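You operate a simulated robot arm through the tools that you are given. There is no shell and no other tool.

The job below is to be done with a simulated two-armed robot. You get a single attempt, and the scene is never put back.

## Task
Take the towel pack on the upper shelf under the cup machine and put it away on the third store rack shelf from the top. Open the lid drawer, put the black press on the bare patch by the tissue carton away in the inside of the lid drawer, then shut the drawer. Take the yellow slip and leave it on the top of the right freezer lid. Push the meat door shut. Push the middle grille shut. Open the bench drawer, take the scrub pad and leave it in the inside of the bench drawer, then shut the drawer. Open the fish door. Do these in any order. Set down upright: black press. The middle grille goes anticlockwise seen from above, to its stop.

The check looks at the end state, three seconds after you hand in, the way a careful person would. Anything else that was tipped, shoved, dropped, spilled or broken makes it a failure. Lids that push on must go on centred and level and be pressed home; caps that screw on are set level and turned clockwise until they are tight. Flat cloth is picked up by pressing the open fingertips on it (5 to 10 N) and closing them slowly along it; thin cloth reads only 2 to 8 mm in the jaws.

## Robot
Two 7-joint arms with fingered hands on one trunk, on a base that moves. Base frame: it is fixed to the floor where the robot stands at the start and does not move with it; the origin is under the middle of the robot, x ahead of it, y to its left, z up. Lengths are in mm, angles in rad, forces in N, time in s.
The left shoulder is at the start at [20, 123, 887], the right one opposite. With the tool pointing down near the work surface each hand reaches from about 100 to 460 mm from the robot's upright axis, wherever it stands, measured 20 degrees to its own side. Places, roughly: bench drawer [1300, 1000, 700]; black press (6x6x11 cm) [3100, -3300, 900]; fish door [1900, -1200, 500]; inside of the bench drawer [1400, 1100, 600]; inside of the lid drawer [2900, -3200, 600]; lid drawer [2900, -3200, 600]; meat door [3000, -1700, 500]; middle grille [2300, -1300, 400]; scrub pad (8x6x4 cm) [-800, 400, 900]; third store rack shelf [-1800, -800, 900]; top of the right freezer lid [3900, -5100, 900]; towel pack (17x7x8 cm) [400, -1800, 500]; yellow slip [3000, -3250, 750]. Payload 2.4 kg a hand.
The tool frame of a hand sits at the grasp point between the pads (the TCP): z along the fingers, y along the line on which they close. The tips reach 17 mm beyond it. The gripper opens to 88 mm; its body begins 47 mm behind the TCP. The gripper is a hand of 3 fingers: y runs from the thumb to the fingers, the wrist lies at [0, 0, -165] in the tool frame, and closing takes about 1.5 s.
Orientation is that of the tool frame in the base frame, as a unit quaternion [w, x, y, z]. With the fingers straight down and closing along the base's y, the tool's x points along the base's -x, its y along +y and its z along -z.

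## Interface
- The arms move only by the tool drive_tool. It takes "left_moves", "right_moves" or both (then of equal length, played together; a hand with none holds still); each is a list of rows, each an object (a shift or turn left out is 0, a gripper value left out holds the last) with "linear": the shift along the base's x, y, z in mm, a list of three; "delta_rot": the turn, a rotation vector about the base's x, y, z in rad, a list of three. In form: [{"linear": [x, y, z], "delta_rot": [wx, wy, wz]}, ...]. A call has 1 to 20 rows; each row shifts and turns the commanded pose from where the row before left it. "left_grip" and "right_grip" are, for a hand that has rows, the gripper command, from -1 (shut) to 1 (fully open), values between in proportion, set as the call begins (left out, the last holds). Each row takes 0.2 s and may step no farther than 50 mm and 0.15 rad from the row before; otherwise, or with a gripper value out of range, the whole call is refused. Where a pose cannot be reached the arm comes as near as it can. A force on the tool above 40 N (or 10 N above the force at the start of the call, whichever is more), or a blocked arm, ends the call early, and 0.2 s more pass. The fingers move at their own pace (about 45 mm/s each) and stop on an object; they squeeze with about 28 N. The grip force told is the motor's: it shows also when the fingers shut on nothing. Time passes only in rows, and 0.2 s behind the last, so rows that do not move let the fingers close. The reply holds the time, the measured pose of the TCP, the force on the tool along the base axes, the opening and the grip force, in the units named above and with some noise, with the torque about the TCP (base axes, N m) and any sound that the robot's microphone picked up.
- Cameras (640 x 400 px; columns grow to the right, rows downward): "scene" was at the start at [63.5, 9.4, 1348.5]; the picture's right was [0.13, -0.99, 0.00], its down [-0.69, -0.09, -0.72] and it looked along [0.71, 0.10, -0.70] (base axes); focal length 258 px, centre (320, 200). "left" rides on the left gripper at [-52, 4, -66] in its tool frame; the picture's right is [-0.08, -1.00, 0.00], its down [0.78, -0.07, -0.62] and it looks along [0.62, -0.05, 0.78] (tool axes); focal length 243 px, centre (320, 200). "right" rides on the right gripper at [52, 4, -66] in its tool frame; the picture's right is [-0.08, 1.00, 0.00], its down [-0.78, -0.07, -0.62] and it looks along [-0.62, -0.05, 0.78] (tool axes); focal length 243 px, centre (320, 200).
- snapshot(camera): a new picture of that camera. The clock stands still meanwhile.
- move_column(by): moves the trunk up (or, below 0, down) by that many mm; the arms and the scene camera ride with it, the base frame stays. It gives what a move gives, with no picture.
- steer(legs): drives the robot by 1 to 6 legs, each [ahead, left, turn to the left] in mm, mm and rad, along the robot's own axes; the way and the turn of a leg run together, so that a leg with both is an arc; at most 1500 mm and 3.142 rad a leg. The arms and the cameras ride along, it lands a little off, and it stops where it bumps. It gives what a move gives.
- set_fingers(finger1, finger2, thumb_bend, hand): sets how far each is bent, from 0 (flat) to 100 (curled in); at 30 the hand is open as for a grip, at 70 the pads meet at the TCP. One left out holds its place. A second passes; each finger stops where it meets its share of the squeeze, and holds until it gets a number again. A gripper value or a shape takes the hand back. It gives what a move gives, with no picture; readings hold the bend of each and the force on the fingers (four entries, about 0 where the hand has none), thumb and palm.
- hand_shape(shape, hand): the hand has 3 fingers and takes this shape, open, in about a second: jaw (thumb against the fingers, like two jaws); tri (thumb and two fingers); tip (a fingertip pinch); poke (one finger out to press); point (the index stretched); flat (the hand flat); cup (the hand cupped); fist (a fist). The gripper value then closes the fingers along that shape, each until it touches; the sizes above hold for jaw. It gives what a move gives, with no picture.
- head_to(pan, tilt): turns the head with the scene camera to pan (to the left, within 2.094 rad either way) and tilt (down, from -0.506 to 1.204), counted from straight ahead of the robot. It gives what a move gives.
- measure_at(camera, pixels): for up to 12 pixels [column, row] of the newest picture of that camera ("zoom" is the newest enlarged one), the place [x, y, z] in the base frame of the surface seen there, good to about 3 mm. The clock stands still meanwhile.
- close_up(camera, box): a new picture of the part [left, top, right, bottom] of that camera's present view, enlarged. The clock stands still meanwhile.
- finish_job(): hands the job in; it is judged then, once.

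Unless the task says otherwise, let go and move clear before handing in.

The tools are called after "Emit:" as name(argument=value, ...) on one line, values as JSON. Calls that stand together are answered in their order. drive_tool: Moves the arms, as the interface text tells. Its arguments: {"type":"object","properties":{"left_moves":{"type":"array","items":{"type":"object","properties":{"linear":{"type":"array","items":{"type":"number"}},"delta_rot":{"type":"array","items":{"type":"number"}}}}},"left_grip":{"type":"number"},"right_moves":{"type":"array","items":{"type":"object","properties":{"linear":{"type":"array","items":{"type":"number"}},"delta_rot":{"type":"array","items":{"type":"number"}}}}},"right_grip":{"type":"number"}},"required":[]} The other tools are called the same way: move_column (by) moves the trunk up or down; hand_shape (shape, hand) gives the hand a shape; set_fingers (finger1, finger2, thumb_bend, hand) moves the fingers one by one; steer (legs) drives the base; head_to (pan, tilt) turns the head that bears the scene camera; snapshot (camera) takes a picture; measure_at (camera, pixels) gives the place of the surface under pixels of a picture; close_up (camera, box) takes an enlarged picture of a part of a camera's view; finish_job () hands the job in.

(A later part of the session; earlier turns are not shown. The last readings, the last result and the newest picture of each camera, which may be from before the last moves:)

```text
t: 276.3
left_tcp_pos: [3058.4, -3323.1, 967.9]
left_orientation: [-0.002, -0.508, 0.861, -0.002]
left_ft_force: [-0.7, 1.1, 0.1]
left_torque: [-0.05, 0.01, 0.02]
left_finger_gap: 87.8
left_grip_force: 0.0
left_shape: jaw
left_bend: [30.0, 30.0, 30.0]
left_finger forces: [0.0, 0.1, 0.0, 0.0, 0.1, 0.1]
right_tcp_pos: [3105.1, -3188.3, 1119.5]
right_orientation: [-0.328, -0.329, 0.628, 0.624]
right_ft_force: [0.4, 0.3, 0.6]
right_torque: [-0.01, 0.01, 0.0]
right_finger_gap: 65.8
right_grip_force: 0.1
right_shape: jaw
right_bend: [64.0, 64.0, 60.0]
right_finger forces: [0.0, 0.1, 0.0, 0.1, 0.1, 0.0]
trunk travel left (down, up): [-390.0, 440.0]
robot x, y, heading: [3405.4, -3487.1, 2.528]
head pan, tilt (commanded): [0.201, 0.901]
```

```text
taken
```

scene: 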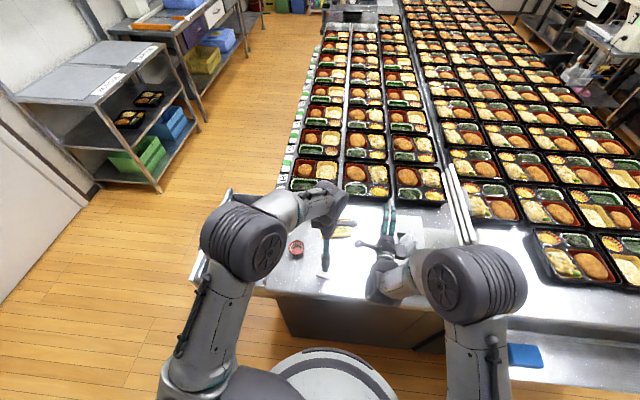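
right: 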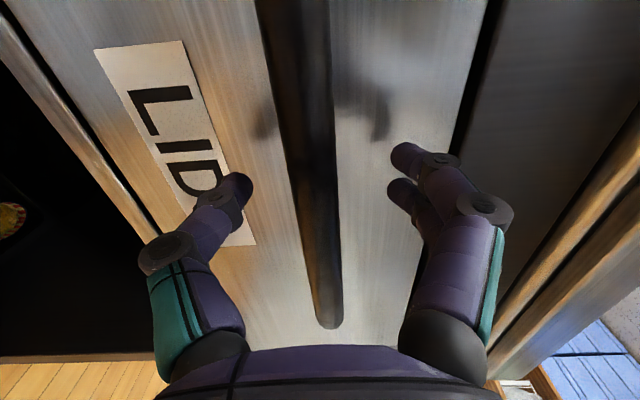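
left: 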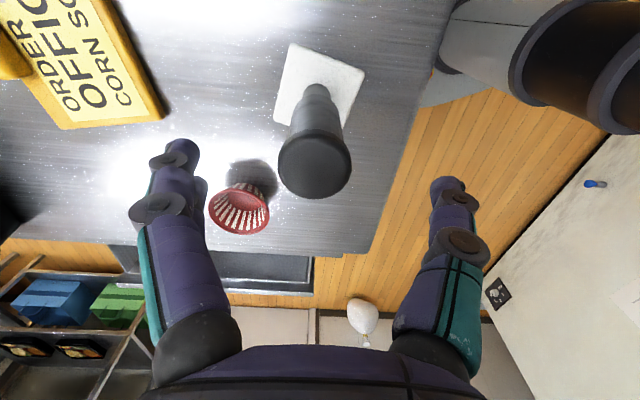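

The press top sits midway between the fingers. Descending 48 mm and closing.

Emit:
drive_tool(left_moves=[{"linear": [0, 0, -25]}, {"linear": [0, 0, -23]}, {}])

Emit:
drive_tool(left_moves=[{}, {}, {}, {}, {}, {}, {}, {}], left_grip=-1)

Emit:
snapshot(camera="left")

```text
t: 277.1
left_tcp_pos: [3059.1, -3323.0, 920.5]
left_orientation: [-0.002, -0.508, 0.862, -0.002]
left_ft_force: [-0.4, 0.9, -0.8]
left_torque: [0.02, 0.01, -0.01]
left_finger_gap: 87.7
left_grip_force: 0.0
left_shape: jaw
left_bend: [30.0, 30.0, 30.0]
left_finger forces: [0.0, 0.0, 0.0, 0.0, 0.0, 0.0]
right_tcp_pos: [3105.4, -3187.5, 1119.3]
right_orientation: [-0.328, -0.33, 0.628, 0.624]
right_ft_force: [-0.7, -0.7, -0.4]
right_torque: [-0.01, 0.02, -0.02]
right_finger_gap: 65.8
right_grip_force: 0.1
right_shape: jaw
right_bend: [64.0, 64.0, 60.0]
right_finger forces: [0.1, 0.0, 0.0, 0.1, 0.0, 0.0]
trunk travel left (down, up): [-390.0, 440.0]
robot x, y, heading: [3405.3, -3491.5, 2.521]
head pan, tilt (commanded): [0.201, 0.901]
```

```text
t: 278.9
left_tcp_pos: [3058.6, -3322.7, 921.3]
left_orientation: [-0.002, -0.508, 0.861, -0.003]
left_ft_force: [0.1, 0.4, 0.3]
left_torque: [-0.01, -0.03, 0.01]
left_finger_gap: 18.1
left_grip_force: 27.8
left_shape: jaw
left_bend: [73.0, 73.0, 70.0]
left_finger forces: [13.3, 13.7, 0.0, 0.0, 25.3, 0.0]
right_tcp_pos: [3105.5, -3187.8, 1118.3]
right_orientation: [-0.329, -0.33, 0.627, 0.624]
right_ft_force: [0.3, 0.1, 0.1]
right_torque: [-0.01, 0.0, -0.05]
right_finger_gap: 65.7
right_grip_force: 0.1
right_shape: jaw
right_bend: [64.0, 64.0, 60.0]
right_finger forces: [0.0, 0.0, 0.0, 0.1, 0.0, 0.0]
trunk travel left (down, up): [-390.0, 440.0]
robot x, y, heading: [3407.1, -3486.2, 2.528]
head pan, tilt (commanded): [0.201, 0.901]
```

```text
taken
```

left: 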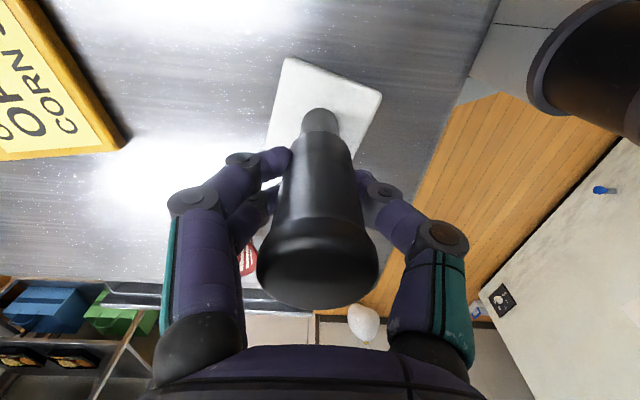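

Gripped (gap 18 mm, 28 N). I'll lift it and look at what is under it.

Emit:
drive_tool(left_moves=[{"linear": [0, 0, 20]}, {"linear": [0, 0, 30]}, {"linear": [0, 0, 40]}, {"linear": [0, 0, 40]}, {"linear": [0, 0, 30]}, {}])

Emit:
snapshot(camera="left")

Emit:
close_up(camera="scene", box=[240, 190, 480, 340])

```text
t: 280.3
left_tcp_pos: [3059.3, -3325.0, 1081.5]
left_orientation: [-0.001, -0.508, 0.861, -0.002]
left_ft_force: [-0.1, -0.2, -1.3]
left_torque: [0.03, 0.03, 0.02]
left_finger_gap: 18.1
left_grip_force: 28.6
left_shape: jaw
left_bend: [73.0, 73.0, 70.0]
left_finger forces: [13.8, 14.2, 0.1, 0.0, 25.5, 0.1]
right_tcp_pos: [3105.0, -3188.4, 1119.7]
right_orientation: [-0.328, -0.33, 0.627, 0.625]
right_ft_force: [-0.2, -0.6, 0.1]
right_torque: [-0.03, 0.01, -0.02]
right_finger_gap: 65.6
right_grip_force: 0.2
right_shape: jaw
right_bend: [64.0, 64.0, 60.0]
right_finger forces: [0.0, 0.0, 0.0, 0.0, 0.0, 0.0]
trunk travel left (down, up): [-390.0, 440.0]
robot x, y, heading: [3407.1, -3488.6, 2.527]
head pan, tilt (commanded): [0.201, 0.901]
```

```text
taken
```

left: 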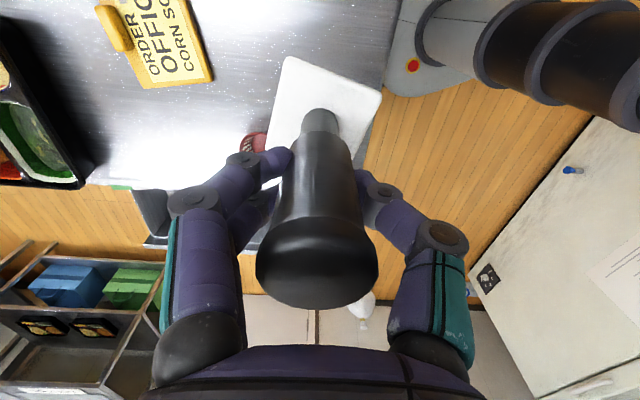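

```text
2.67 times, centred on (360, 265) of scene
```

zoom: 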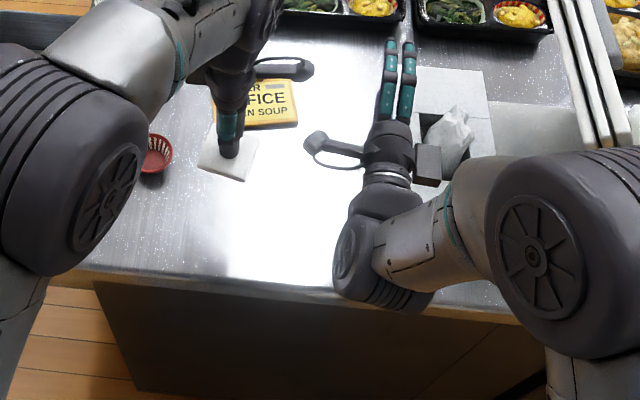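

The press is up; beneath it I see only bare metal, so the yellow order card on the counter should be the slip. I'll carry the press around to the drawer's south side.

Emit:
steer(legs=[[-60, 0, 0], [0, 900, 0]])

Emit:
steer(legs=[[0, 0, -1.46]])

Emit:
head_to(pan=0.3, tilt=0.7)

Emit:
snapshot(camera="scene")

```text
t: 285.6
left_tcp_pos: [2595.1, -4091.9, 1081.2]
left_orientation: [-0.001, -0.511, 0.86, -0.002]
left_ft_force: [-0.1, -0.6, -0.9]
left_torque: [-0.03, 0.01, 0.03]
left_finger_gap: 18.2
left_grip_force: 28.2
left_shape: jaw
left_bend: [73.0, 73.0, 70.0]
left_finger forces: [13.7, 14.0, 0.1, 0.0, 25.4, 0.0]
right_tcp_pos: [2637.6, -3955.7, 1120.1]
right_orientation: [-0.332, -0.333, 0.625, 0.623]
right_ft_force: [0.1, 0.2, 0.6]
right_torque: [0.0, 0.0, -0.02]
right_finger_gap: 65.8
right_grip_force: 0.1
right_shape: jaw
right_bend: [64.0, 64.0, 60.0]
right_finger forces: [0.0, 0.0, 0.0, 0.1, 0.0, 0.0]
trunk travel left (down, up): [-390.0, 440.0]
robot x, y, heading: [2941.0, -4251.1, 2.533]
head pan, tilt (commanded): [0.201, 0.901]
```

```text
t: 289.6
left_tcp_pos: [3062.3, -3888.9, 1080.7]
left_orientation: [-0.003, 0.192, 0.981, -0.001]
left_ft_force: [0.1, -0.2, -1.1]
left_torque: [0.01, 0.03, 0.01]
left_finger_gap: 18.1
left_grip_force: 27.9
left_shape: jaw
left_bend: [73.0, 73.0, 70.0]
left_finger forces: [13.8, 14.1, 0.0, 0.1, 25.2, 0.0]
right_tcp_pos: [3203.1, -3917.6, 1119.3]
right_orientation: [0.167, 0.168, 0.689, 0.685]
right_ft_force: [-0.1, 0.1, 0.0]
right_torque: [0.0, 0.0, 0.01]
right_finger_gap: 65.8
right_grip_force: 0.0
right_shape: jaw
right_bend: [64.0, 64.0, 60.0]
right_finger forces: [0.0, 0.0, 0.0, 0.0, 0.0, 0.1]
trunk travel left (down, up): [-390.0, 440.0]
robot x, y, heading: [2944.1, -4255.2, 1.076]
head pan, tilt (commanded): [0.201, 0.901]
```

```text
t: 290.3
left_tcp_pos: [3062.9, -3889.4, 1080.8]
left_orientation: [-0.003, 0.19, 0.982, -0.001]
left_ft_force: [0.2, -0.1, -1.4]
left_torque: [0.02, 0.02, -0.02]
left_finger_gap: 17.9
left_grip_force: 28.0
left_shape: jaw
left_bend: [73.0, 73.0, 70.0]
left_finger forces: [13.7, 14.1, 0.1, 0.1, 25.2, 0.0]
right_tcp_pos: [3201.3, -3917.1, 1119.1]
right_orientation: [0.168, 0.168, 0.689, 0.685]
right_ft_force: [-0.1, 0.3, -0.9]
right_torque: [-0.02, 0.03, -0.04]
right_finger_gap: 65.6
right_grip_force: 0.1
right_shape: jaw
right_bend: [64.0, 64.0, 60.0]
right_finger forces: [0.1, 0.0, 0.0, 0.0, 0.1, 0.1]
trunk travel left (down, up): [-390.0, 440.0]
robot x, y, heading: [2942.9, -4253.9, 1.075]
head pan, tilt (commanded): [0.3, 0.7]
```

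```text
taken
```

scene: 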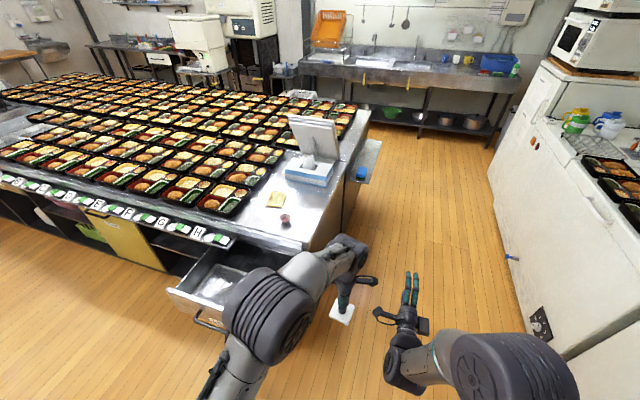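

From here only the card and the cup remain on the counter. I'll move so the press hangs over the drawer's empty right part.

Emit:
steer(legs=[[147, 368, -0.02]])

Emit:
head_to(pan=0.2, tilt=1.0)

Emit:
snapshot(camera="scene")

Emit:
snapshot(camera="left")

```text
t: 292.8
left_tcp_pos: [2807.3, -3581.7, 1081.3]
left_orientation: [-0.002, 0.196, 0.981, -0.002]
left_ft_force: [-0.3, -0.4, -1.3]
left_torque: [0.01, 0.0, -0.01]
left_finger_gap: 18.0
left_grip_force: 28.0
left_shape: jaw
left_bend: [73.0, 73.0, 70.0]
left_finger forces: [13.8, 14.2, 0.1, 0.0, 25.3, 0.0]
right_tcp_pos: [2948.9, -3612.4, 1120.3]
right_orientation: [0.171, 0.172, 0.688, 0.685]
right_ft_force: [0.6, -0.5, -0.4]
right_torque: [0.01, -0.04, 0.03]
right_finger_gap: 65.6
right_grip_force: 0.1
right_shape: jaw
right_bend: [64.0, 64.0, 60.0]
right_finger forces: [0.1, 0.0, 0.0, 0.0, 0.0, 0.1]
trunk travel left (down, up): [-390.0, 440.0]
robot x, y, heading: [2682.2, -3946.8, 1.067]
head pan, tilt (commanded): [0.3, 0.7]
```

```text
t: 293.6
left_tcp_pos: [2808.4, -3583.5, 1081.0]
left_orientation: [-0.001, 0.196, 0.981, -0.001]
left_ft_force: [0.4, -0.3, -1.1]
left_torque: [0.04, 0.03, 0.0]
left_finger_gap: 18.0
left_grip_force: 28.3
left_shape: jaw
left_bend: [73.0, 73.0, 70.0]
left_finger forces: [13.8, 14.2, 0.0, 0.0, 25.2, 0.0]
right_tcp_pos: [2948.8, -3613.3, 1119.9]
right_orientation: [0.171, 0.172, 0.688, 0.684]
right_ft_force: [0.5, 0.3, 0.0]
right_torque: [-0.03, 0.01, -0.02]
right_finger_gap: 65.7
right_grip_force: 0.0
right_shape: jaw
right_bend: [64.0, 64.0, 60.0]
right_finger forces: [0.0, 0.0, 0.0, 0.1, 0.0, 0.1]
trunk travel left (down, up): [-390.0, 440.0]
robot x, y, heading: [2684.2, -3946.0, 1.068]
head pan, tilt (commanded): [0.201, 1.0]
```

```text
taken
```

scene: 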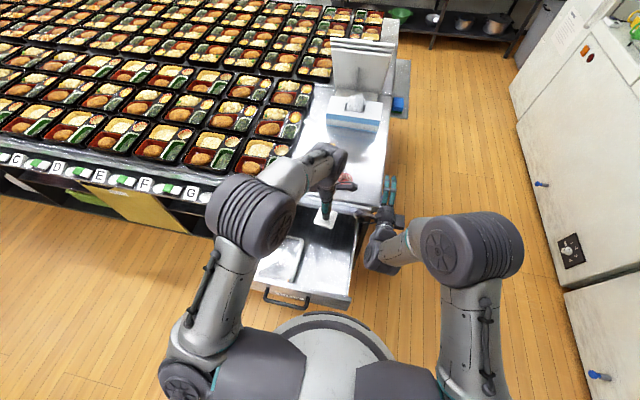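

```text
taken
```

left: 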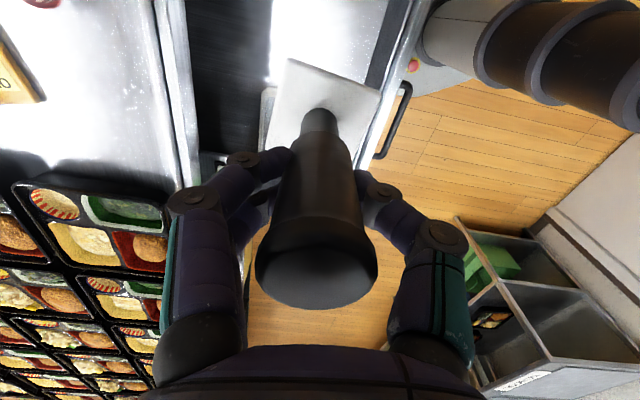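

The left hand is at (u≈4223, v≈-1699), over the drawer. I'll measure the drawer's walls and the grey lid from here before lowering.

Emit:
measure_at(camera="scene", pixels=[[285, 255], [300, 245], [303, 262], [330, 270], [352, 250], [345, 285], [290, 287], [330, 245], [360, 225], [325, 285]])

Emit:
close_up(camera="scene", box=[240, 190, 400, 315])

```text
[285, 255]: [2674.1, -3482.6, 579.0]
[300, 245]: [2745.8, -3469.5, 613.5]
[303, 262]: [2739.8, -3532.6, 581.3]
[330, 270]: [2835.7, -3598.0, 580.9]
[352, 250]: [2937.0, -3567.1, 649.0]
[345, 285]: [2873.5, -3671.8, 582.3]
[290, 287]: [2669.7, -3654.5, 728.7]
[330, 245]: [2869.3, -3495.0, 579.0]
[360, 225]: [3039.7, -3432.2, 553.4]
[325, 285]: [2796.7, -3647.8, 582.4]
```

```text
3.20 times, centred on (320, 252) of scene
```

zoom: 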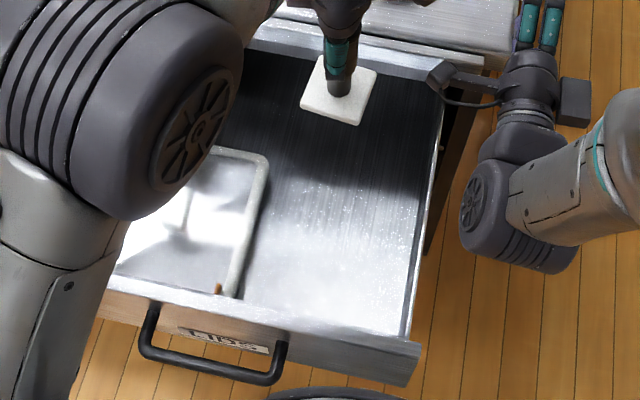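

There is a small orange-yellow spot at zoom (218,287), by the lid's front corner. I'll zoom in on it closely.

Emit:
close_up(camera="scene", box=[268, 255, 318, 295])

Emit:
measure_at(camera="zoom", pixels=[[255, 310], [240, 310], [265, 270], [300, 310], [200, 250]])

```text
10.00 times, centred on (293, 275) of scene
```

zoom: 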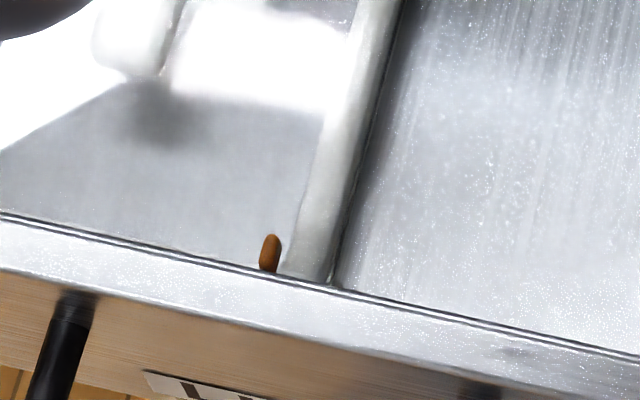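

```text
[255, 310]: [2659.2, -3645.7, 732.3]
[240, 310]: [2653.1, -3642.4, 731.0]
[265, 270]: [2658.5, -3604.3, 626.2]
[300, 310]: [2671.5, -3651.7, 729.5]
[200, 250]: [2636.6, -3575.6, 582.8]
```

There's an orange tab peeking up behind the drawer front near (2658,-3604,626) – like the grip tab on the order card – so another slip may lie in the drawer. I'll lower the trunk and look with the left camera, which faces that way.

Emit:
move_column(by=-250)

Emit:
snapshot(camera="left")

Emit:
snapshot(camera="scene")

```text
t: 296.2
left_tcp_pos: [2808.6, -3583.7, 831.5]
left_orientation: [-0.002, 0.196, 0.981, 0.0]
left_ft_force: [-1.2, -0.2, -0.2]
left_torque: [0.02, -0.01, -0.03]
left_finger_gap: 18.0
left_grip_force: 27.9
left_shape: jaw
left_bend: [73.0, 73.0, 70.0]
left_finger forces: [13.7, 14.2, 0.0, 0.0, 25.2, 0.1]
right_tcp_pos: [2948.1, -3611.9, 869.2]
right_orientation: [0.171, 0.172, 0.688, 0.684]
right_ft_force: [0.6, -0.5, 0.4]
right_torque: [0.01, -0.02, -0.02]
right_finger_gap: 65.8
right_grip_force: 0.0
right_shape: jaw
right_bend: [64.0, 64.0, 60.0]
right_finger forces: [0.0, 0.0, 0.0, 0.1, 0.0, 0.0]
trunk travel left (down, up): [-140.0, 690.0]
robot x, y, heading: [2684.3, -3947.6, 1.072]
head pan, tilt (commanded): [0.201, 1.0]
```

```text
taken
```

left: 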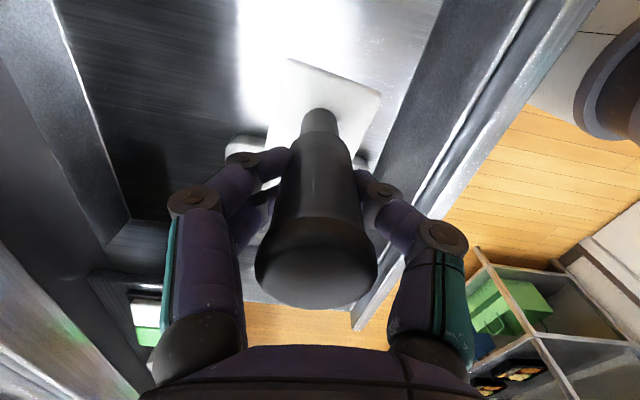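

```text
taken
```

scene: 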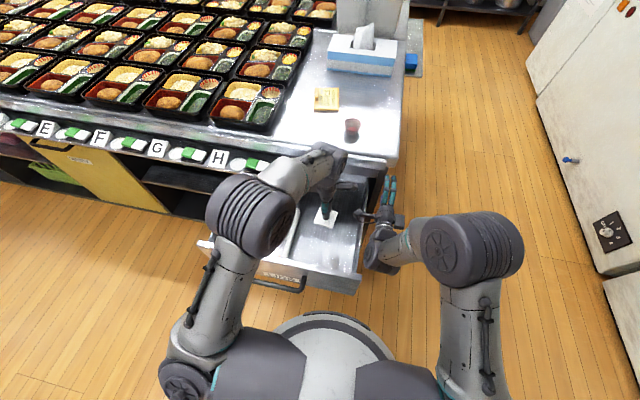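

The press blocks the view. I'll set it down first in the empty right part of the drawer, then look.

Emit:
drive_tool(left_moves=[{"linear": [0, 0, -30]}, {"linear": [0, 0, -30]}, {"linear": [0, 0, -30]}, {"linear": [0, 0, -30]}, {"linear": [0, 0, -30]}, {"linear": [0, 0, -15]}, {"linear": [0, 0, -5]}, {}])

Emit:
drive_tool(left_moves=[{"linear": [0, 0, -2.5]}, {"linear": [0, 0, -2.5]}, {"linear": [0, 0, -2]}, {}])

```text
t: 298.0
left_tcp_pos: [2808.2, -3583.7, 660.0]
left_orientation: [-0.003, 0.196, 0.981, 0.0]
left_ft_force: [-0.9, 0.3, -1.1]
left_torque: [0.0, 0.0, -0.02]
left_finger_gap: 17.6
left_grip_force: 28.1
left_shape: jaw
left_bend: [73.0, 73.0, 70.0]
left_finger forces: [14.0, 14.5, 0.0, 0.0, 25.2, 0.0]
right_tcp_pos: [2948.4, -3612.0, 869.0]
right_orientation: [0.171, 0.173, 0.687, 0.684]
right_ft_force: [0.4, 0.1, -0.8]
right_torque: [-0.03, 0.02, 0.0]
right_finger_gap: 65.9
right_grip_force: 0.0
right_shape: jaw
right_bend: [64.0, 64.0, 60.0]
right_finger forces: [0.0, 0.1, 0.0, 0.0, 0.1, 0.1]
trunk travel left (down, up): [-140.0, 690.0]
robot x, y, heading: [2685.4, -3942.8, 1.068]
head pan, tilt (commanded): [0.201, 1.0]
```

```text
t: 299.0
left_tcp_pos: [2807.8, -3583.5, 653.9]
left_orientation: [-0.002, 0.196, 0.981, 0.0]
left_ft_force: [0.3, 0.3, -1.3]
left_torque: [0.01, 0.07, -0.04]
left_finger_gap: 17.8
left_grip_force: 28.0
left_shape: jaw
left_bend: [73.0, 73.0, 70.0]
left_finger forces: [14.0, 14.4, 0.1, 0.0, 25.2, 0.1]
right_tcp_pos: [2949.0, -3612.6, 869.1]
right_orientation: [0.171, 0.172, 0.688, 0.684]
right_ft_force: [-0.2, 0.3, -0.4]
right_torque: [0.0, 0.04, 0.0]
right_finger_gap: 65.9
right_grip_force: 0.1
right_shape: jaw
right_bend: [64.0, 64.0, 60.0]
right_finger forces: [0.0, 0.0, 0.1, 0.0, 0.0, 0.0]
trunk travel left (down, up): [-140.0, 690.0]
robot x, y, heading: [2686.1, -3943.9, 1.065]
head pan, tilt (commanded): [0.201, 1.0]
```

Emit:
drive_tool(left_moves=[{"linear": [0, 0, -2]}, {"linear": [0, 0, -1.5]}, {}])

```text
t: 299.8
left_tcp_pos: [2808.4, -3582.5, 651.7]
left_orientation: [-0.002, 0.195, 0.981, 0.001]
left_ft_force: [-1.1, -0.7, 10.5]
left_torque: [0.02, 0.05, 0.0]
left_finger_gap: 18.1
left_grip_force: 27.7
left_shape: jaw
left_bend: [74.0, 73.0, 70.0]
left_finger forces: [15.1, 15.9, 0.1, 0.0, 28.5, 0.0]
right_tcp_pos: [2947.8, -3612.8, 869.9]
right_orientation: [0.171, 0.173, 0.687, 0.684]
right_ft_force: [-0.4, 0.2, 0.2]
right_torque: [-0.01, 0.01, -0.02]
right_finger_gap: 65.8
right_grip_force: 0.2
right_shape: jaw
right_bend: [64.0, 64.0, 60.0]
right_finger forces: [0.0, 0.0, 0.1, 0.0, 0.0, 0.1]
trunk travel left (down, up): [-140.0, 690.0]
robot x, y, heading: [2685.0, -3947.1, 1.07]
head pan, tilt (commanded): [0.201, 1.0]
```

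The press touched down upright (10.5 N). Opening and rising straight up.

Emit:
drive_tool(left_moves=[{}, {}, {}, {}, {}, {}, {}], left_grip=1)

Emit:
drive_tool(left_moves=[{"linear": [0, 0, 15]}, {"linear": [0, 0, 25]}, {"linear": [0, 0, 30]}, {"linear": [0, 0, 40]}, {"linear": [0, 0, 40]}, {"linear": [0, 0, 40]}, {}])

Emit:
snapshot(camera="left")

Emit:
snapshot(camera="scene")

```text
t: 301.4
left_tcp_pos: [2808.5, -3582.9, 650.4]
left_orientation: [-0.002, 0.195, 0.981, -0.001]
left_ft_force: [1.0, -0.7, 1.5]
left_torque: [0.01, -0.02, -0.04]
left_finger_gap: 87.8
left_grip_force: 0.0
left_shape: jaw
left_bend: [30.0, 30.0, 30.0]
left_finger forces: [0.1, 0.1, 0.1, 0.0, 0.1, 0.0]
right_tcp_pos: [2948.6, -3613.1, 870.1]
right_orientation: [0.171, 0.173, 0.687, 0.684]
right_ft_force: [0.5, 0.6, -0.2]
right_torque: [0.01, 0.0, 0.01]
right_finger_gap: 65.7
right_grip_force: 0.1
right_shape: jaw
right_bend: [64.0, 64.0, 60.0]
right_finger forces: [0.0, 0.0, 0.0, 0.1, 0.0, 0.0]
trunk travel left (down, up): [-140.0, 690.0]
robot x, y, heading: [2680.2, -3944.2, 1.069]
head pan, tilt (commanded): [0.201, 1.0]
```

```text
t: 303.0
left_tcp_pos: [2807.2, -3582.8, 843.1]
left_orientation: [-0.002, 0.196, 0.981, -0.001]
left_ft_force: [0.1, -0.5, -0.1]
left_torque: [0.0, 0.0, 0.02]
left_finger_gap: 88.0
left_grip_force: 0.1
left_shape: jaw
left_bend: [30.0, 30.0, 30.0]
left_finger forces: [0.1, 0.0, 0.1, 0.1, 0.0, 0.0]
right_tcp_pos: [2948.5, -3612.9, 869.3]
right_orientation: [0.171, 0.172, 0.687, 0.685]
right_ft_force: [-1.0, -0.4, 0.1]
right_torque: [-0.03, 0.0, -0.04]
right_finger_gap: 65.9
right_grip_force: 0.0
right_shape: jaw
right_bend: [64.0, 64.0, 60.0]
right_finger forces: [0.0, 0.1, 0.0, 0.1, 0.0, 0.0]
trunk travel left (down, up): [-140.0, 690.0]
robot x, y, heading: [2679.8, -3942.7, 1.065]
head pan, tilt (commanded): [0.201, 1.0]
```

```text
taken
```

left: 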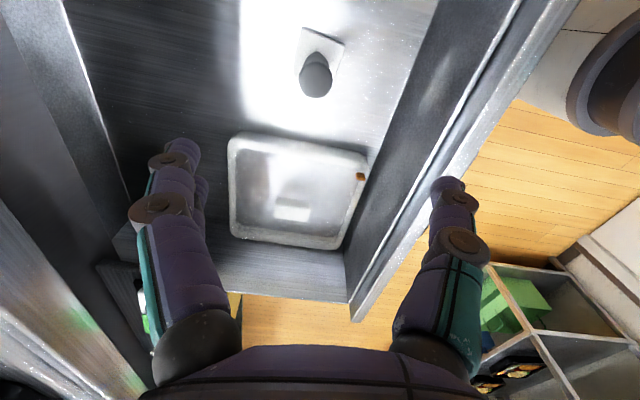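

```text
taken
```

scene: 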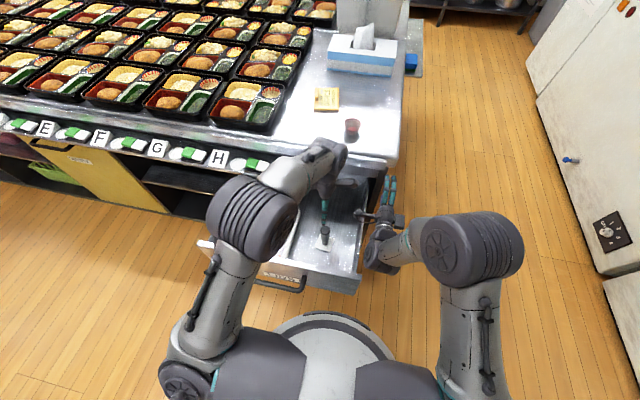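

The press stands upright in the drawer. The left camera shows the grey lid with an orange tab at (361,177). I'll zoom there.

Emit:
close_up(camera="left", box=[210, 110, 400, 260])

Emit:
close_up(camera="left", box=[330, 150, 400, 205])

Emit:
measure_at(camera="left", pixels=[[361, 177], [358, 178], [320, 200], [290, 212], [300, 180], [250, 180], [240, 145], [365, 165], [345, 240]])

```text
2.67 times, centred on (305, 185) of left
```

zoom: 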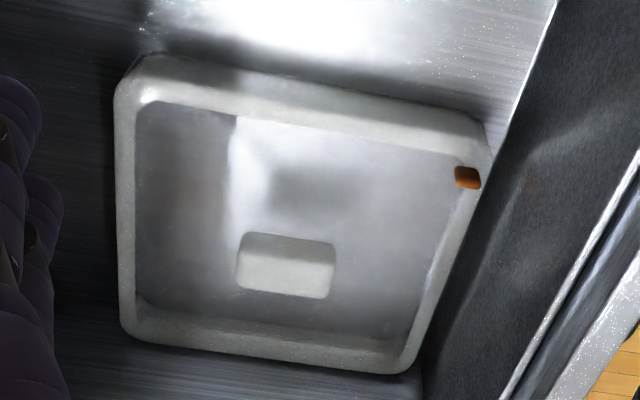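

```text
7.27 times, centred on (365, 178) of left
```

zoom: 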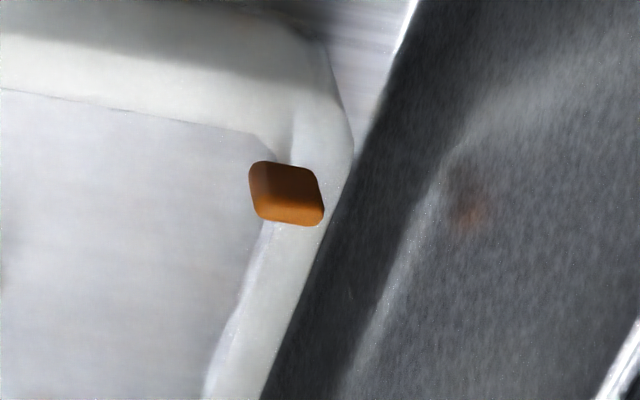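

```text
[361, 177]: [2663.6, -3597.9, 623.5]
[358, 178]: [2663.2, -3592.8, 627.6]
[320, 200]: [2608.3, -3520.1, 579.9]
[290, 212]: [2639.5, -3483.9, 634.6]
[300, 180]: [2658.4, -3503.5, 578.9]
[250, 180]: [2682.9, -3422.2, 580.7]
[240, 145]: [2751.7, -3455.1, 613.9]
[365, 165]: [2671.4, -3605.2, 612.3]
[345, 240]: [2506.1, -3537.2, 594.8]
```

The tab is only ~10 mm, part of that lid's rim; nothing yellow lies in the drawer, so the card on the counter is the slip. I'll withdraw and line the right hand up to push the drawer shut.

Emit:
drive_tool(left_moves=[{"linear": [0, 0, 40]}, {"linear": [0, 0, 40]}, {"linear": [-15, -26, 30]}, {"linear": [-15, -26, 30]}])

Emit:
steer(legs=[[-380, 237, -0.02]])

Emit:
drive_tool(right_moves=[{"linear": [0, 0, -40]}, {"linear": [0, 0, -40]}, {"linear": [0, 0, -40]}, {"linear": [0, 0, -40]}, {"linear": [0, 0, -40]}, {}])

Emit:
head_to(pan=0, tilt=0.8)

Emit:
snapshot(camera="scene")

Emit:
snapshot(camera="right")

```text
t: 304.0
left_tcp_pos: [2779.1, -3636.3, 982.8]
left_orientation: [-0.003, 0.195, 0.981, 0.0]
left_ft_force: [-0.5, 0.3, 0.5]
left_torque: [0.0, -0.03, 0.0]
left_finger_gap: 88.0
left_grip_force: 0.1
left_shape: jaw
left_bend: [30.0, 30.0, 30.0]
left_finger forces: [0.1, 0.0, 0.0, 0.1, 0.0, 0.1]
right_tcp_pos: [2948.7, -3612.6, 870.0]
right_orientation: [0.171, 0.172, 0.688, 0.684]
right_ft_force: [-0.3, 0.6, -0.1]
right_torque: [-0.03, 0.02, 0.01]
right_finger_gap: 65.7
right_grip_force: 0.1
right_shape: jaw
right_bend: [64.0, 64.0, 60.0]
right_finger forces: [0.0, 0.0, 0.0, 0.0, 0.1, 0.0]
trunk travel left (down, up): [-140.0, 690.0]
robot x, y, heading: [2679.8, -3946.2, 1.066]
head pan, tilt (commanded): [0.201, 1.0]
```

```text
t: 306.7
left_tcp_pos: [2392.9, -3849.4, 983.2]
left_orientation: [-0.003, 0.202, 0.979, 0.0]
left_ft_force: [0.6, -0.5, -0.5]
left_torque: [-0.02, -0.01, 0.0]
left_finger_gap: 88.1
left_grip_force: 0.1
left_shape: jaw
left_bend: [30.0, 30.0, 30.0]
left_finger forces: [0.1, 0.0, 0.0, 0.0, 0.1, 0.0]
right_tcp_pos: [2561.2, -3829.7, 869.8]
right_orientation: [0.176, 0.177, 0.687, 0.683]
right_ft_force: [0.5, -1.0, -0.2]
right_torque: [-0.02, 0.01, 0.0]
right_finger_gap: 65.7
right_grip_force: 0.1
right_shape: jaw
right_bend: [64.0, 64.0, 60.0]
right_finger forces: [0.1, 0.0, 0.0, 0.1, 0.1, 0.0]
trunk travel left (down, up): [-140.0, 690.0]
robot x, y, heading: [2291.3, -4162.6, 1.058]
head pan, tilt (commanded): [0.201, 1.0]
```

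```text
t: 308.1
left_tcp_pos: [2392.7, -3849.9, 983.0]
left_orientation: [-0.001, 0.202, 0.979, -0.001]
left_ft_force: [-0.2, -0.2, -0.5]
left_torque: [-0.02, -0.01, -0.01]
left_finger_gap: 87.9
left_grip_force: 0.1
left_shape: jaw
left_bend: [30.0, 30.0, 30.0]
left_finger forces: [0.0, 0.0, 0.0, 0.0, 0.0, 0.0]
right_tcp_pos: [2562.2, -3829.3, 669.3]
right_orientation: [0.175, 0.176, 0.686, 0.684]
right_ft_force: [0.0, -0.1, 0.3]
right_torque: [0.0, 0.03, 0.01]
right_finger_gap: 65.9
right_grip_force: 0.0
right_shape: jaw
right_bend: [64.0, 64.0, 60.0]
right_finger forces: [0.0, 0.0, 0.0, 0.0, 0.0, 0.1]
trunk travel left (down, up): [-140.0, 690.0]
robot x, y, heading: [2293.0, -4154.7, 1.052]
head pan, tilt (commanded): [0.201, 1.0]
```

```text
t: 308.8
left_tcp_pos: [2392.6, -3849.1, 982.0]
left_orientation: [-0.002, 0.202, 0.979, 0.0]
left_ft_force: [0.4, 0.0, -0.3]
left_torque: [0.0, -0.01, 0.03]
left_finger_gap: 87.8
left_grip_force: 0.1
left_shape: jaw
left_bend: [30.0, 30.0, 30.0]
left_finger forces: [0.0, 0.0, 0.1, 0.0, 0.0, 0.0]
right_tcp_pos: [2562.0, -3830.0, 669.0]
right_orientation: [0.175, 0.176, 0.687, 0.683]
right_ft_force: [-0.4, 0.0, 0.0]
right_torque: [-0.02, -0.04, 0.0]
right_finger_gap: 65.6
right_grip_force: 0.0
right_shape: jaw
right_bend: [64.0, 64.0, 60.0]
right_finger forces: [0.0, 0.1, 0.0, 0.0, 0.1, 0.1]
trunk travel left (down, up): [-140.0, 690.0]
robot x, y, heading: [2295.5, -4158.6, 1.052]
head pan, tilt (commanded): [0.0, 0.799]
```

```text
taken
```

scene: 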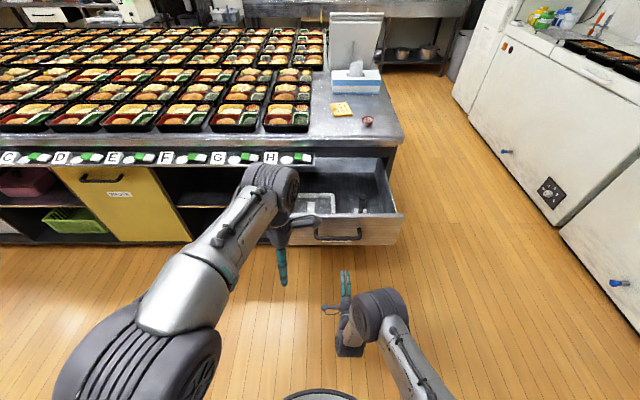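

```text
taken
```

right: 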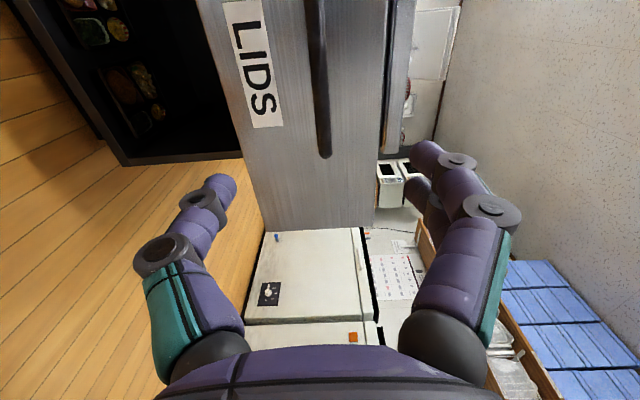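

The right hand is aligned with the bar (u≈4134). I'll approach gently so the standing press isn't jolted, then push in short strokes.

Emit:
steer(legs=[[155, 0, 0]])

Emit:
steer(legs=[[20, 0, 0]])

Emit:
steer(legs=[[30, 0, 0]])

Emit:
snapshot(camera="scene")

```text
t: 310.2
left_tcp_pos: [2469.7, -3715.3, 982.4]
left_orientation: [-0.002, 0.203, 0.979, 0.0]
left_ft_force: [0.0, 0.6, 0.1]
left_torque: [0.01, -0.03, -0.04]
left_finger_gap: 87.7
left_grip_force: 0.1
left_shape: jaw
left_bend: [30.0, 30.0, 30.0]
left_finger forces: [0.1, 0.0, 0.0, 0.1, 0.0, 0.0]
right_tcp_pos: [2639.8, -3695.6, 667.3]
right_orientation: [0.176, 0.177, 0.686, 0.683]
right_ft_force: [0.3, 0.4, -0.2]
right_torque: [0.01, 0.0, 0.01]
right_finger_gap: 66.0
right_grip_force: 0.0
right_shape: jaw
right_bend: [64.0, 64.0, 60.0]
right_finger forces: [0.0, 0.0, 0.0, 0.0, 0.0, 0.0]
trunk travel left (down, up): [-140.0, 690.0]
robot x, y, heading: [2373.2, -4026.1, 1.048]
head pan, tilt (commanded): [0.0, 0.799]
```

```text
t: 311.0
left_tcp_pos: [2478.5, -3698.5, 982.0]
left_orientation: [-0.002, 0.203, 0.979, -0.001]
left_ft_force: [0.4, 0.9, -0.5]
left_torque: [0.0, 0.0, -0.01]
left_finger_gap: 87.6
left_grip_force: 0.0
left_shape: jaw
left_bend: [30.0, 30.0, 30.0]
left_finger forces: [0.1, 0.1, 0.0, 0.0, 0.1, 0.1]
right_tcp_pos: [2649.9, -3678.5, 666.5]
right_orientation: [0.176, 0.177, 0.687, 0.683]
right_ft_force: [-0.1, 1.2, -0.4]
right_torque: [-0.03, 0.0, -0.01]
right_finger_gap: 65.7
right_grip_force: 0.0
right_shape: jaw
right_bend: [64.0, 64.0, 60.0]
right_finger forces: [0.1, 0.0, 0.0, 0.1, 0.0, 0.0]
trunk travel left (down, up): [-140.0, 690.0]
robot x, y, heading: [2377.4, -4008.1, 1.052]
head pan, tilt (commanded): [0.0, 0.799]
```

```text
t: 311.8
left_tcp_pos: [2494.5, -3670.9, 982.9]
left_orientation: [-0.002, 0.203, 0.979, 0.0]
left_ft_force: [0.4, -1.0, 0.3]
left_torque: [0.0, 0.01, -0.01]
left_finger_gap: 88.0
left_grip_force: 0.2
left_shape: jaw
left_bend: [30.0, 30.0, 30.0]
left_finger forces: [0.0, 0.0, 0.0, 0.1, 0.0, 0.1]
right_tcp_pos: [2665.0, -3651.8, 667.8]
right_orientation: [0.175, 0.177, 0.686, 0.683]
right_ft_force: [-0.4, 0.3, -0.3]
right_torque: [-0.02, -0.02, -0.01]
right_finger_gap: 66.3
right_grip_force: 0.0
right_shape: jaw
right_bend: [63.0, 63.0, 60.0]
right_finger forces: [0.0, 0.0, 0.0, 0.0, 0.1, 0.0]
trunk travel left (down, up): [-140.0, 690.0]
robot x, y, heading: [2398.0, -3977.4, 1.053]
head pan, tilt (commanded): [0.0, 0.799]
```

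```text
taken
```

scene: 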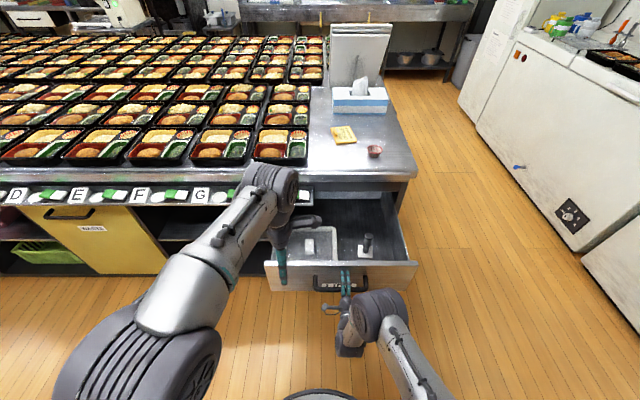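

The press still stands at (366,245). I'll continue in moderate strokes.

Emit:
steer(legs=[[60, 0, 0]])

Emit:
steer(legs=[[60, 0, 0]])

Emit:
steer(legs=[[60, 0, 0]])

Emit:
snapshot(camera="scene")

```text
t: 312.8
left_tcp_pos: [2524.8, -3619.7, 981.9]
left_orientation: [-0.003, 0.203, 0.979, -0.001]
left_ft_force: [0.1, -0.4, 0.2]
left_torque: [-0.01, 0.01, -0.03]
left_finger_gap: 87.8
left_grip_force: 0.0
left_shape: jaw
left_bend: [30.0, 30.0, 30.0]
left_finger forces: [0.0, 0.1, 0.0, 0.0, 0.1, 0.0]
right_tcp_pos: [2695.0, -3598.4, 667.2]
right_orientation: [0.177, 0.177, 0.686, 0.683]
right_ft_force: [1.0, -0.3, 0.2]
right_torque: [-0.01, -0.03, -0.02]
right_finger_gap: 66.2
right_grip_force: 0.1
right_shape: jaw
right_bend: [63.0, 63.0, 60.0]
right_finger forces: [0.1, 0.0, 0.0, 0.0, 0.0, 0.0]
trunk travel left (down, up): [-140.0, 690.0]
robot x, y, heading: [2424.2, -3928.5, 1.048]
head pan, tilt (commanded): [0.0, 0.799]
```

```text
t: 313.8
left_tcp_pos: [2554.1, -3566.2, 981.9]
left_orientation: [-0.003, 0.202, 0.979, -0.001]
left_ft_force: [-0.3, -0.5, 0.1]
left_torque: [0.02, -0.02, 0.01]
left_finger_gap: 87.9
left_grip_force: 0.0
left_shape: jaw
left_bend: [30.0, 30.0, 30.0]
left_finger forces: [0.1, 0.1, 0.0, 0.1, 0.0, 0.0]
right_tcp_pos: [2723.2, -3545.1, 668.0]
right_orientation: [0.176, 0.176, 0.686, 0.683]
right_ft_force: [-0.3, -0.4, -0.3]
right_torque: [-0.03, -0.01, -0.03]
right_finger_gap: 66.0
right_grip_force: 0.1
right_shape: jaw
right_bend: [63.0, 63.0, 60.0]
right_finger forces: [0.0, 0.0, 0.1, 0.0, 0.1, 0.0]
trunk travel left (down, up): [-140.0, 690.0]
robot x, y, heading: [2454.4, -3876.3, 1.055]
head pan, tilt (commanded): [0.0, 0.799]
```

```text
t: 314.7
left_tcp_pos: [2583.5, -3513.9, 983.1]
left_orientation: [-0.003, 0.202, 0.979, -0.001]
left_ft_force: [0.1, 0.4, 1.0]
left_torque: [0.01, 0.0, 0.03]
left_finger_gap: 87.8
left_grip_force: 0.0
left_shape: jaw
left_bend: [30.0, 30.0, 30.0]
left_finger forces: [0.0, 0.0, 0.0, 0.0, 0.1, 0.1]
right_tcp_pos: [2755.0, -3495.4, 668.0]
right_orientation: [0.176, 0.177, 0.686, 0.684]
right_ft_force: [-0.9, 0.6, -0.5]
right_torque: [0.01, 0.0, 0.03]
right_finger_gap: 66.3
right_grip_force: 0.0
right_shape: jaw
right_bend: [63.0, 63.0, 60.0]
right_finger forces: [0.0, 0.1, 0.0, 0.1, 0.0, 0.0]
trunk travel left (down, up): [-140.0, 690.0]
robot x, y, heading: [2484.6, -3828.2, 1.052]
head pan, tilt (commanded): [0.0, 0.799]
```

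```text
taken
```

scene: 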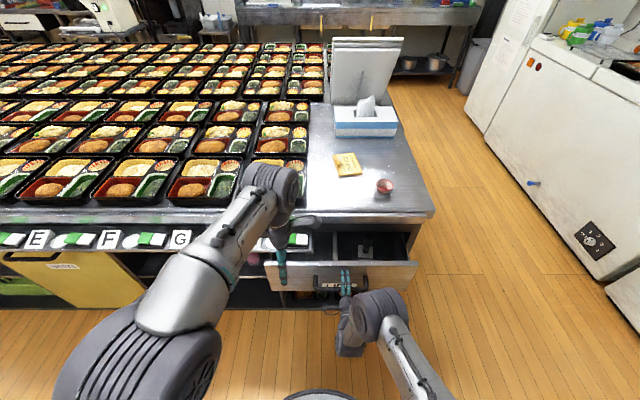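

The press is still upright (366,246) as it nears the counter. I'll carefully push the remaining ~115 mm.

Emit:
steer(legs=[[50, 0, 0]])

Emit:
steer(legs=[[40, 0, 0]])

Emit:
snapshot(camera="scene")

```text
t: 315.7
left_tcp_pos: [2608.5, -3471.1, 982.8]
left_orientation: [-0.002, 0.201, 0.98, 0.0]
left_ft_force: [0.5, 0.8, -0.2]
left_torque: [-0.02, -0.03, 0.01]
left_finger_gap: 88.1
left_grip_force: 0.0
left_shape: jaw
left_bend: [30.0, 30.0, 30.0]
left_finger forces: [0.0, 0.0, 0.0, 0.0, 0.0, 0.0]
right_tcp_pos: [2777.9, -3450.7, 668.1]
right_orientation: [0.175, 0.176, 0.686, 0.684]
right_ft_force: [0.0, 1.0, -0.6]
right_torque: [-0.01, -0.03, 0.0]
right_finger_gap: 65.9
right_grip_force: 0.1
right_shape: jaw
right_bend: [63.0, 63.0, 60.0]
right_finger forces: [0.0, 0.0, 0.1, 0.1, 0.1, 0.0]
trunk travel left (down, up): [-140.0, 690.0]
robot x, y, heading: [2511.7, -3777.5, 1.056]
head pan, tilt (commanded): [0.0, 0.799]
```

```text
t: 316.5
left_tcp_pos: [2627.8, -3435.4, 982.9]
left_orientation: [-0.002, 0.202, 0.979, -0.001]
left_ft_force: [-0.3, 0.3, -0.6]
left_torque: [-0.03, 0.03, 0.0]
left_finger_gap: 87.8
left_grip_force: 0.1
left_shape: jaw
left_bend: [30.0, 30.0, 30.0]
left_finger forces: [0.0, 0.0, 0.1, 0.1, 0.1, 0.0]
right_tcp_pos: [2797.5, -3415.7, 668.8]
right_orientation: [0.177, 0.177, 0.686, 0.683]
right_ft_force: [-0.8, 0.2, 0.4]
right_torque: [0.0, 0.02, -0.01]
right_finger_gap: 66.4
right_grip_force: 0.0
right_shape: jaw
right_bend: [63.0, 63.0, 60.0]
right_finger forces: [0.0, 0.1, 0.0, 0.0, 0.0, 0.0]
trunk travel left (down, up): [-140.0, 690.0]
robot x, y, heading: [2529.3, -3743.3, 1.057]
head pan, tilt (commanded): [0.0, 0.799]
```

```text
taken
```

scene: 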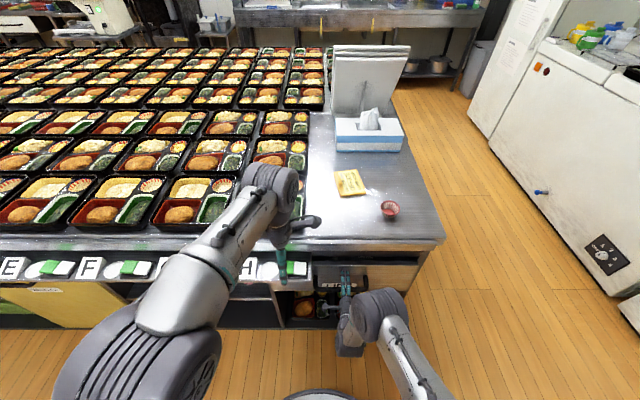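

About 25 mm remain. Small strokes until the stop.

Emit:
steer(legs=[[14, 0, 0]])

Emit:
steer(legs=[[10, 0, 0]])

Emit:
steer(legs=[[10, 0, 0]])

```text
t: 317.3
left_tcp_pos: [2635.2, -3424.2, 982.0]
left_orientation: [-0.003, 0.203, 0.979, 0.0]
left_ft_force: [0.2, -0.2, 1.1]
left_torque: [0.0, -0.02, 0.02]
left_finger_gap: 87.9
left_grip_force: 0.0
left_shape: jaw
left_bend: [30.0, 30.0, 30.0]
left_finger forces: [0.0, 0.2, 0.0, 0.1, 0.1, 0.0]
right_tcp_pos: [2805.0, -3402.9, 668.4]
right_orientation: [0.175, 0.176, 0.686, 0.684]
right_ft_force: [-0.3, -0.4, -0.3]
right_torque: [-0.01, 0.01, 0.0]
right_finger_gap: 66.3
right_grip_force: 0.2
right_shape: jaw
right_bend: [63.0, 63.0, 60.0]
right_finger forces: [0.0, 0.0, 0.0, 0.1, 0.0, 0.0]
trunk travel left (down, up): [-140.0, 690.0]
robot x, y, heading: [2539.6, -3731.1, 1.059]
head pan, tilt (commanded): [0.0, 0.799]
```

```text
t: 318.0
left_tcp_pos: [2640.3, -3414.8, 982.1]
left_orientation: [-0.003, 0.201, 0.98, -0.001]
left_ft_force: [0.6, 0.5, -0.6]
left_torque: [-0.03, -0.02, 0.02]
left_finger_gap: 87.8
left_grip_force: 0.2
left_shape: jaw
left_bend: [30.0, 30.0, 30.0]
left_finger forces: [0.0, 0.1, 0.1, 0.1, 0.0, 0.0]
right_tcp_pos: [2809.4, -3394.3, 667.2]
right_orientation: [0.176, 0.176, 0.686, 0.684]
right_ft_force: [0.4, 0.2, 0.0]
right_torque: [0.01, -0.01, 0.01]
right_finger_gap: 66.1
right_grip_force: 0.0
right_shape: jaw
right_bend: [63.0, 63.0, 60.0]
right_finger forces: [0.0, 0.1, 0.0, 0.1, 0.1, 0.0]
trunk travel left (down, up): [-140.0, 690.0]
robot x, y, heading: [2539.1, -3724.7, 1.05]
head pan, tilt (commanded): [0.0, 0.799]
```

```text
t: 318.9
left_tcp_pos: [2643.3, -3408.1, 983.5]
left_orientation: [-0.003, 0.202, 0.979, 0.0]
left_ft_force: [0.0, 0.2, 0.2]
left_torque: [-0.02, 0.0, -0.02]
left_finger_gap: 87.8
left_grip_force: 0.0
left_shape: jaw
left_bend: [30.0, 30.0, 30.0]
left_finger forces: [0.1, 0.0, 0.1, 0.0, 0.0, 0.1]
right_tcp_pos: [2810.7, -3392.1, 665.1]
right_orientation: [0.175, 0.177, 0.69, 0.679]
right_ft_force: [-4.0, -8.1, 0.2]
right_torque: [0.38, -0.15, -0.04]
right_finger_gap: 66.7
right_grip_force: 0.0
right_shape: jaw
right_bend: [62.0, 63.0, 60.0]
right_finger forces: [3.6, 6.1, 0.0, 0.1, 0.2, 0.0]
trunk travel left (down, up): [-140.0, 690.0]
robot x, y, heading: [2545.0, -3719.4, 1.053]
head pan, tilt (commanded): [0.0, 0.799]
stopped in leg 1: the force on the tool passed its limit at 50 N (the readings are from after the stop); the commanded pose is now the measured one
```

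The drawer hit its stop (50 N) and is shut. I'll back off, then position for the yellow slip with the left hand.

Emit:
steer(legs=[[-200, 0, 0]])

Emit:
snapshot(camera="scene")

```text
t: 320.5
left_tcp_pos: [2542.6, -3585.3, 981.6]
left_orientation: [-0.003, 0.201, 0.98, 0.0]
left_ft_force: [-0.6, 0.1, 0.6]
left_torque: [0.02, 0.02, 0.0]
left_finger_gap: 87.9
left_grip_force: 0.1
left_shape: jaw
left_bend: [30.0, 30.0, 30.0]
left_finger forces: [0.0, 0.1, 0.0, 0.0, 0.0, 0.0]
right_tcp_pos: [2710.5, -3567.3, 664.9]
right_orientation: [0.174, 0.176, 0.69, 0.68]
right_ft_force: [-0.1, 0.3, -0.1]
right_torque: [0.01, 0.0, 0.01]
right_finger_gap: 66.1
right_grip_force: 0.1
right_shape: jaw
right_bend: [63.0, 63.0, 60.0]
right_finger forces: [0.0, 0.0, 0.1, 0.0, 0.1, 0.0]
trunk travel left (down, up): [-140.0, 690.0]
robot x, y, heading: [2445.1, -3897.2, 1.059]
head pan, tilt (commanded): [0.0, 0.799]
```

```text
taken
```

scene: 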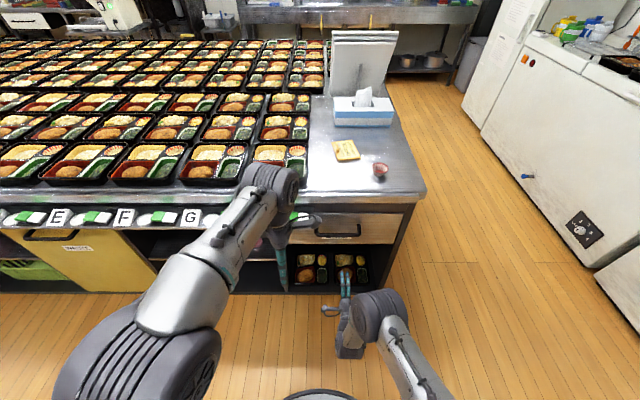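

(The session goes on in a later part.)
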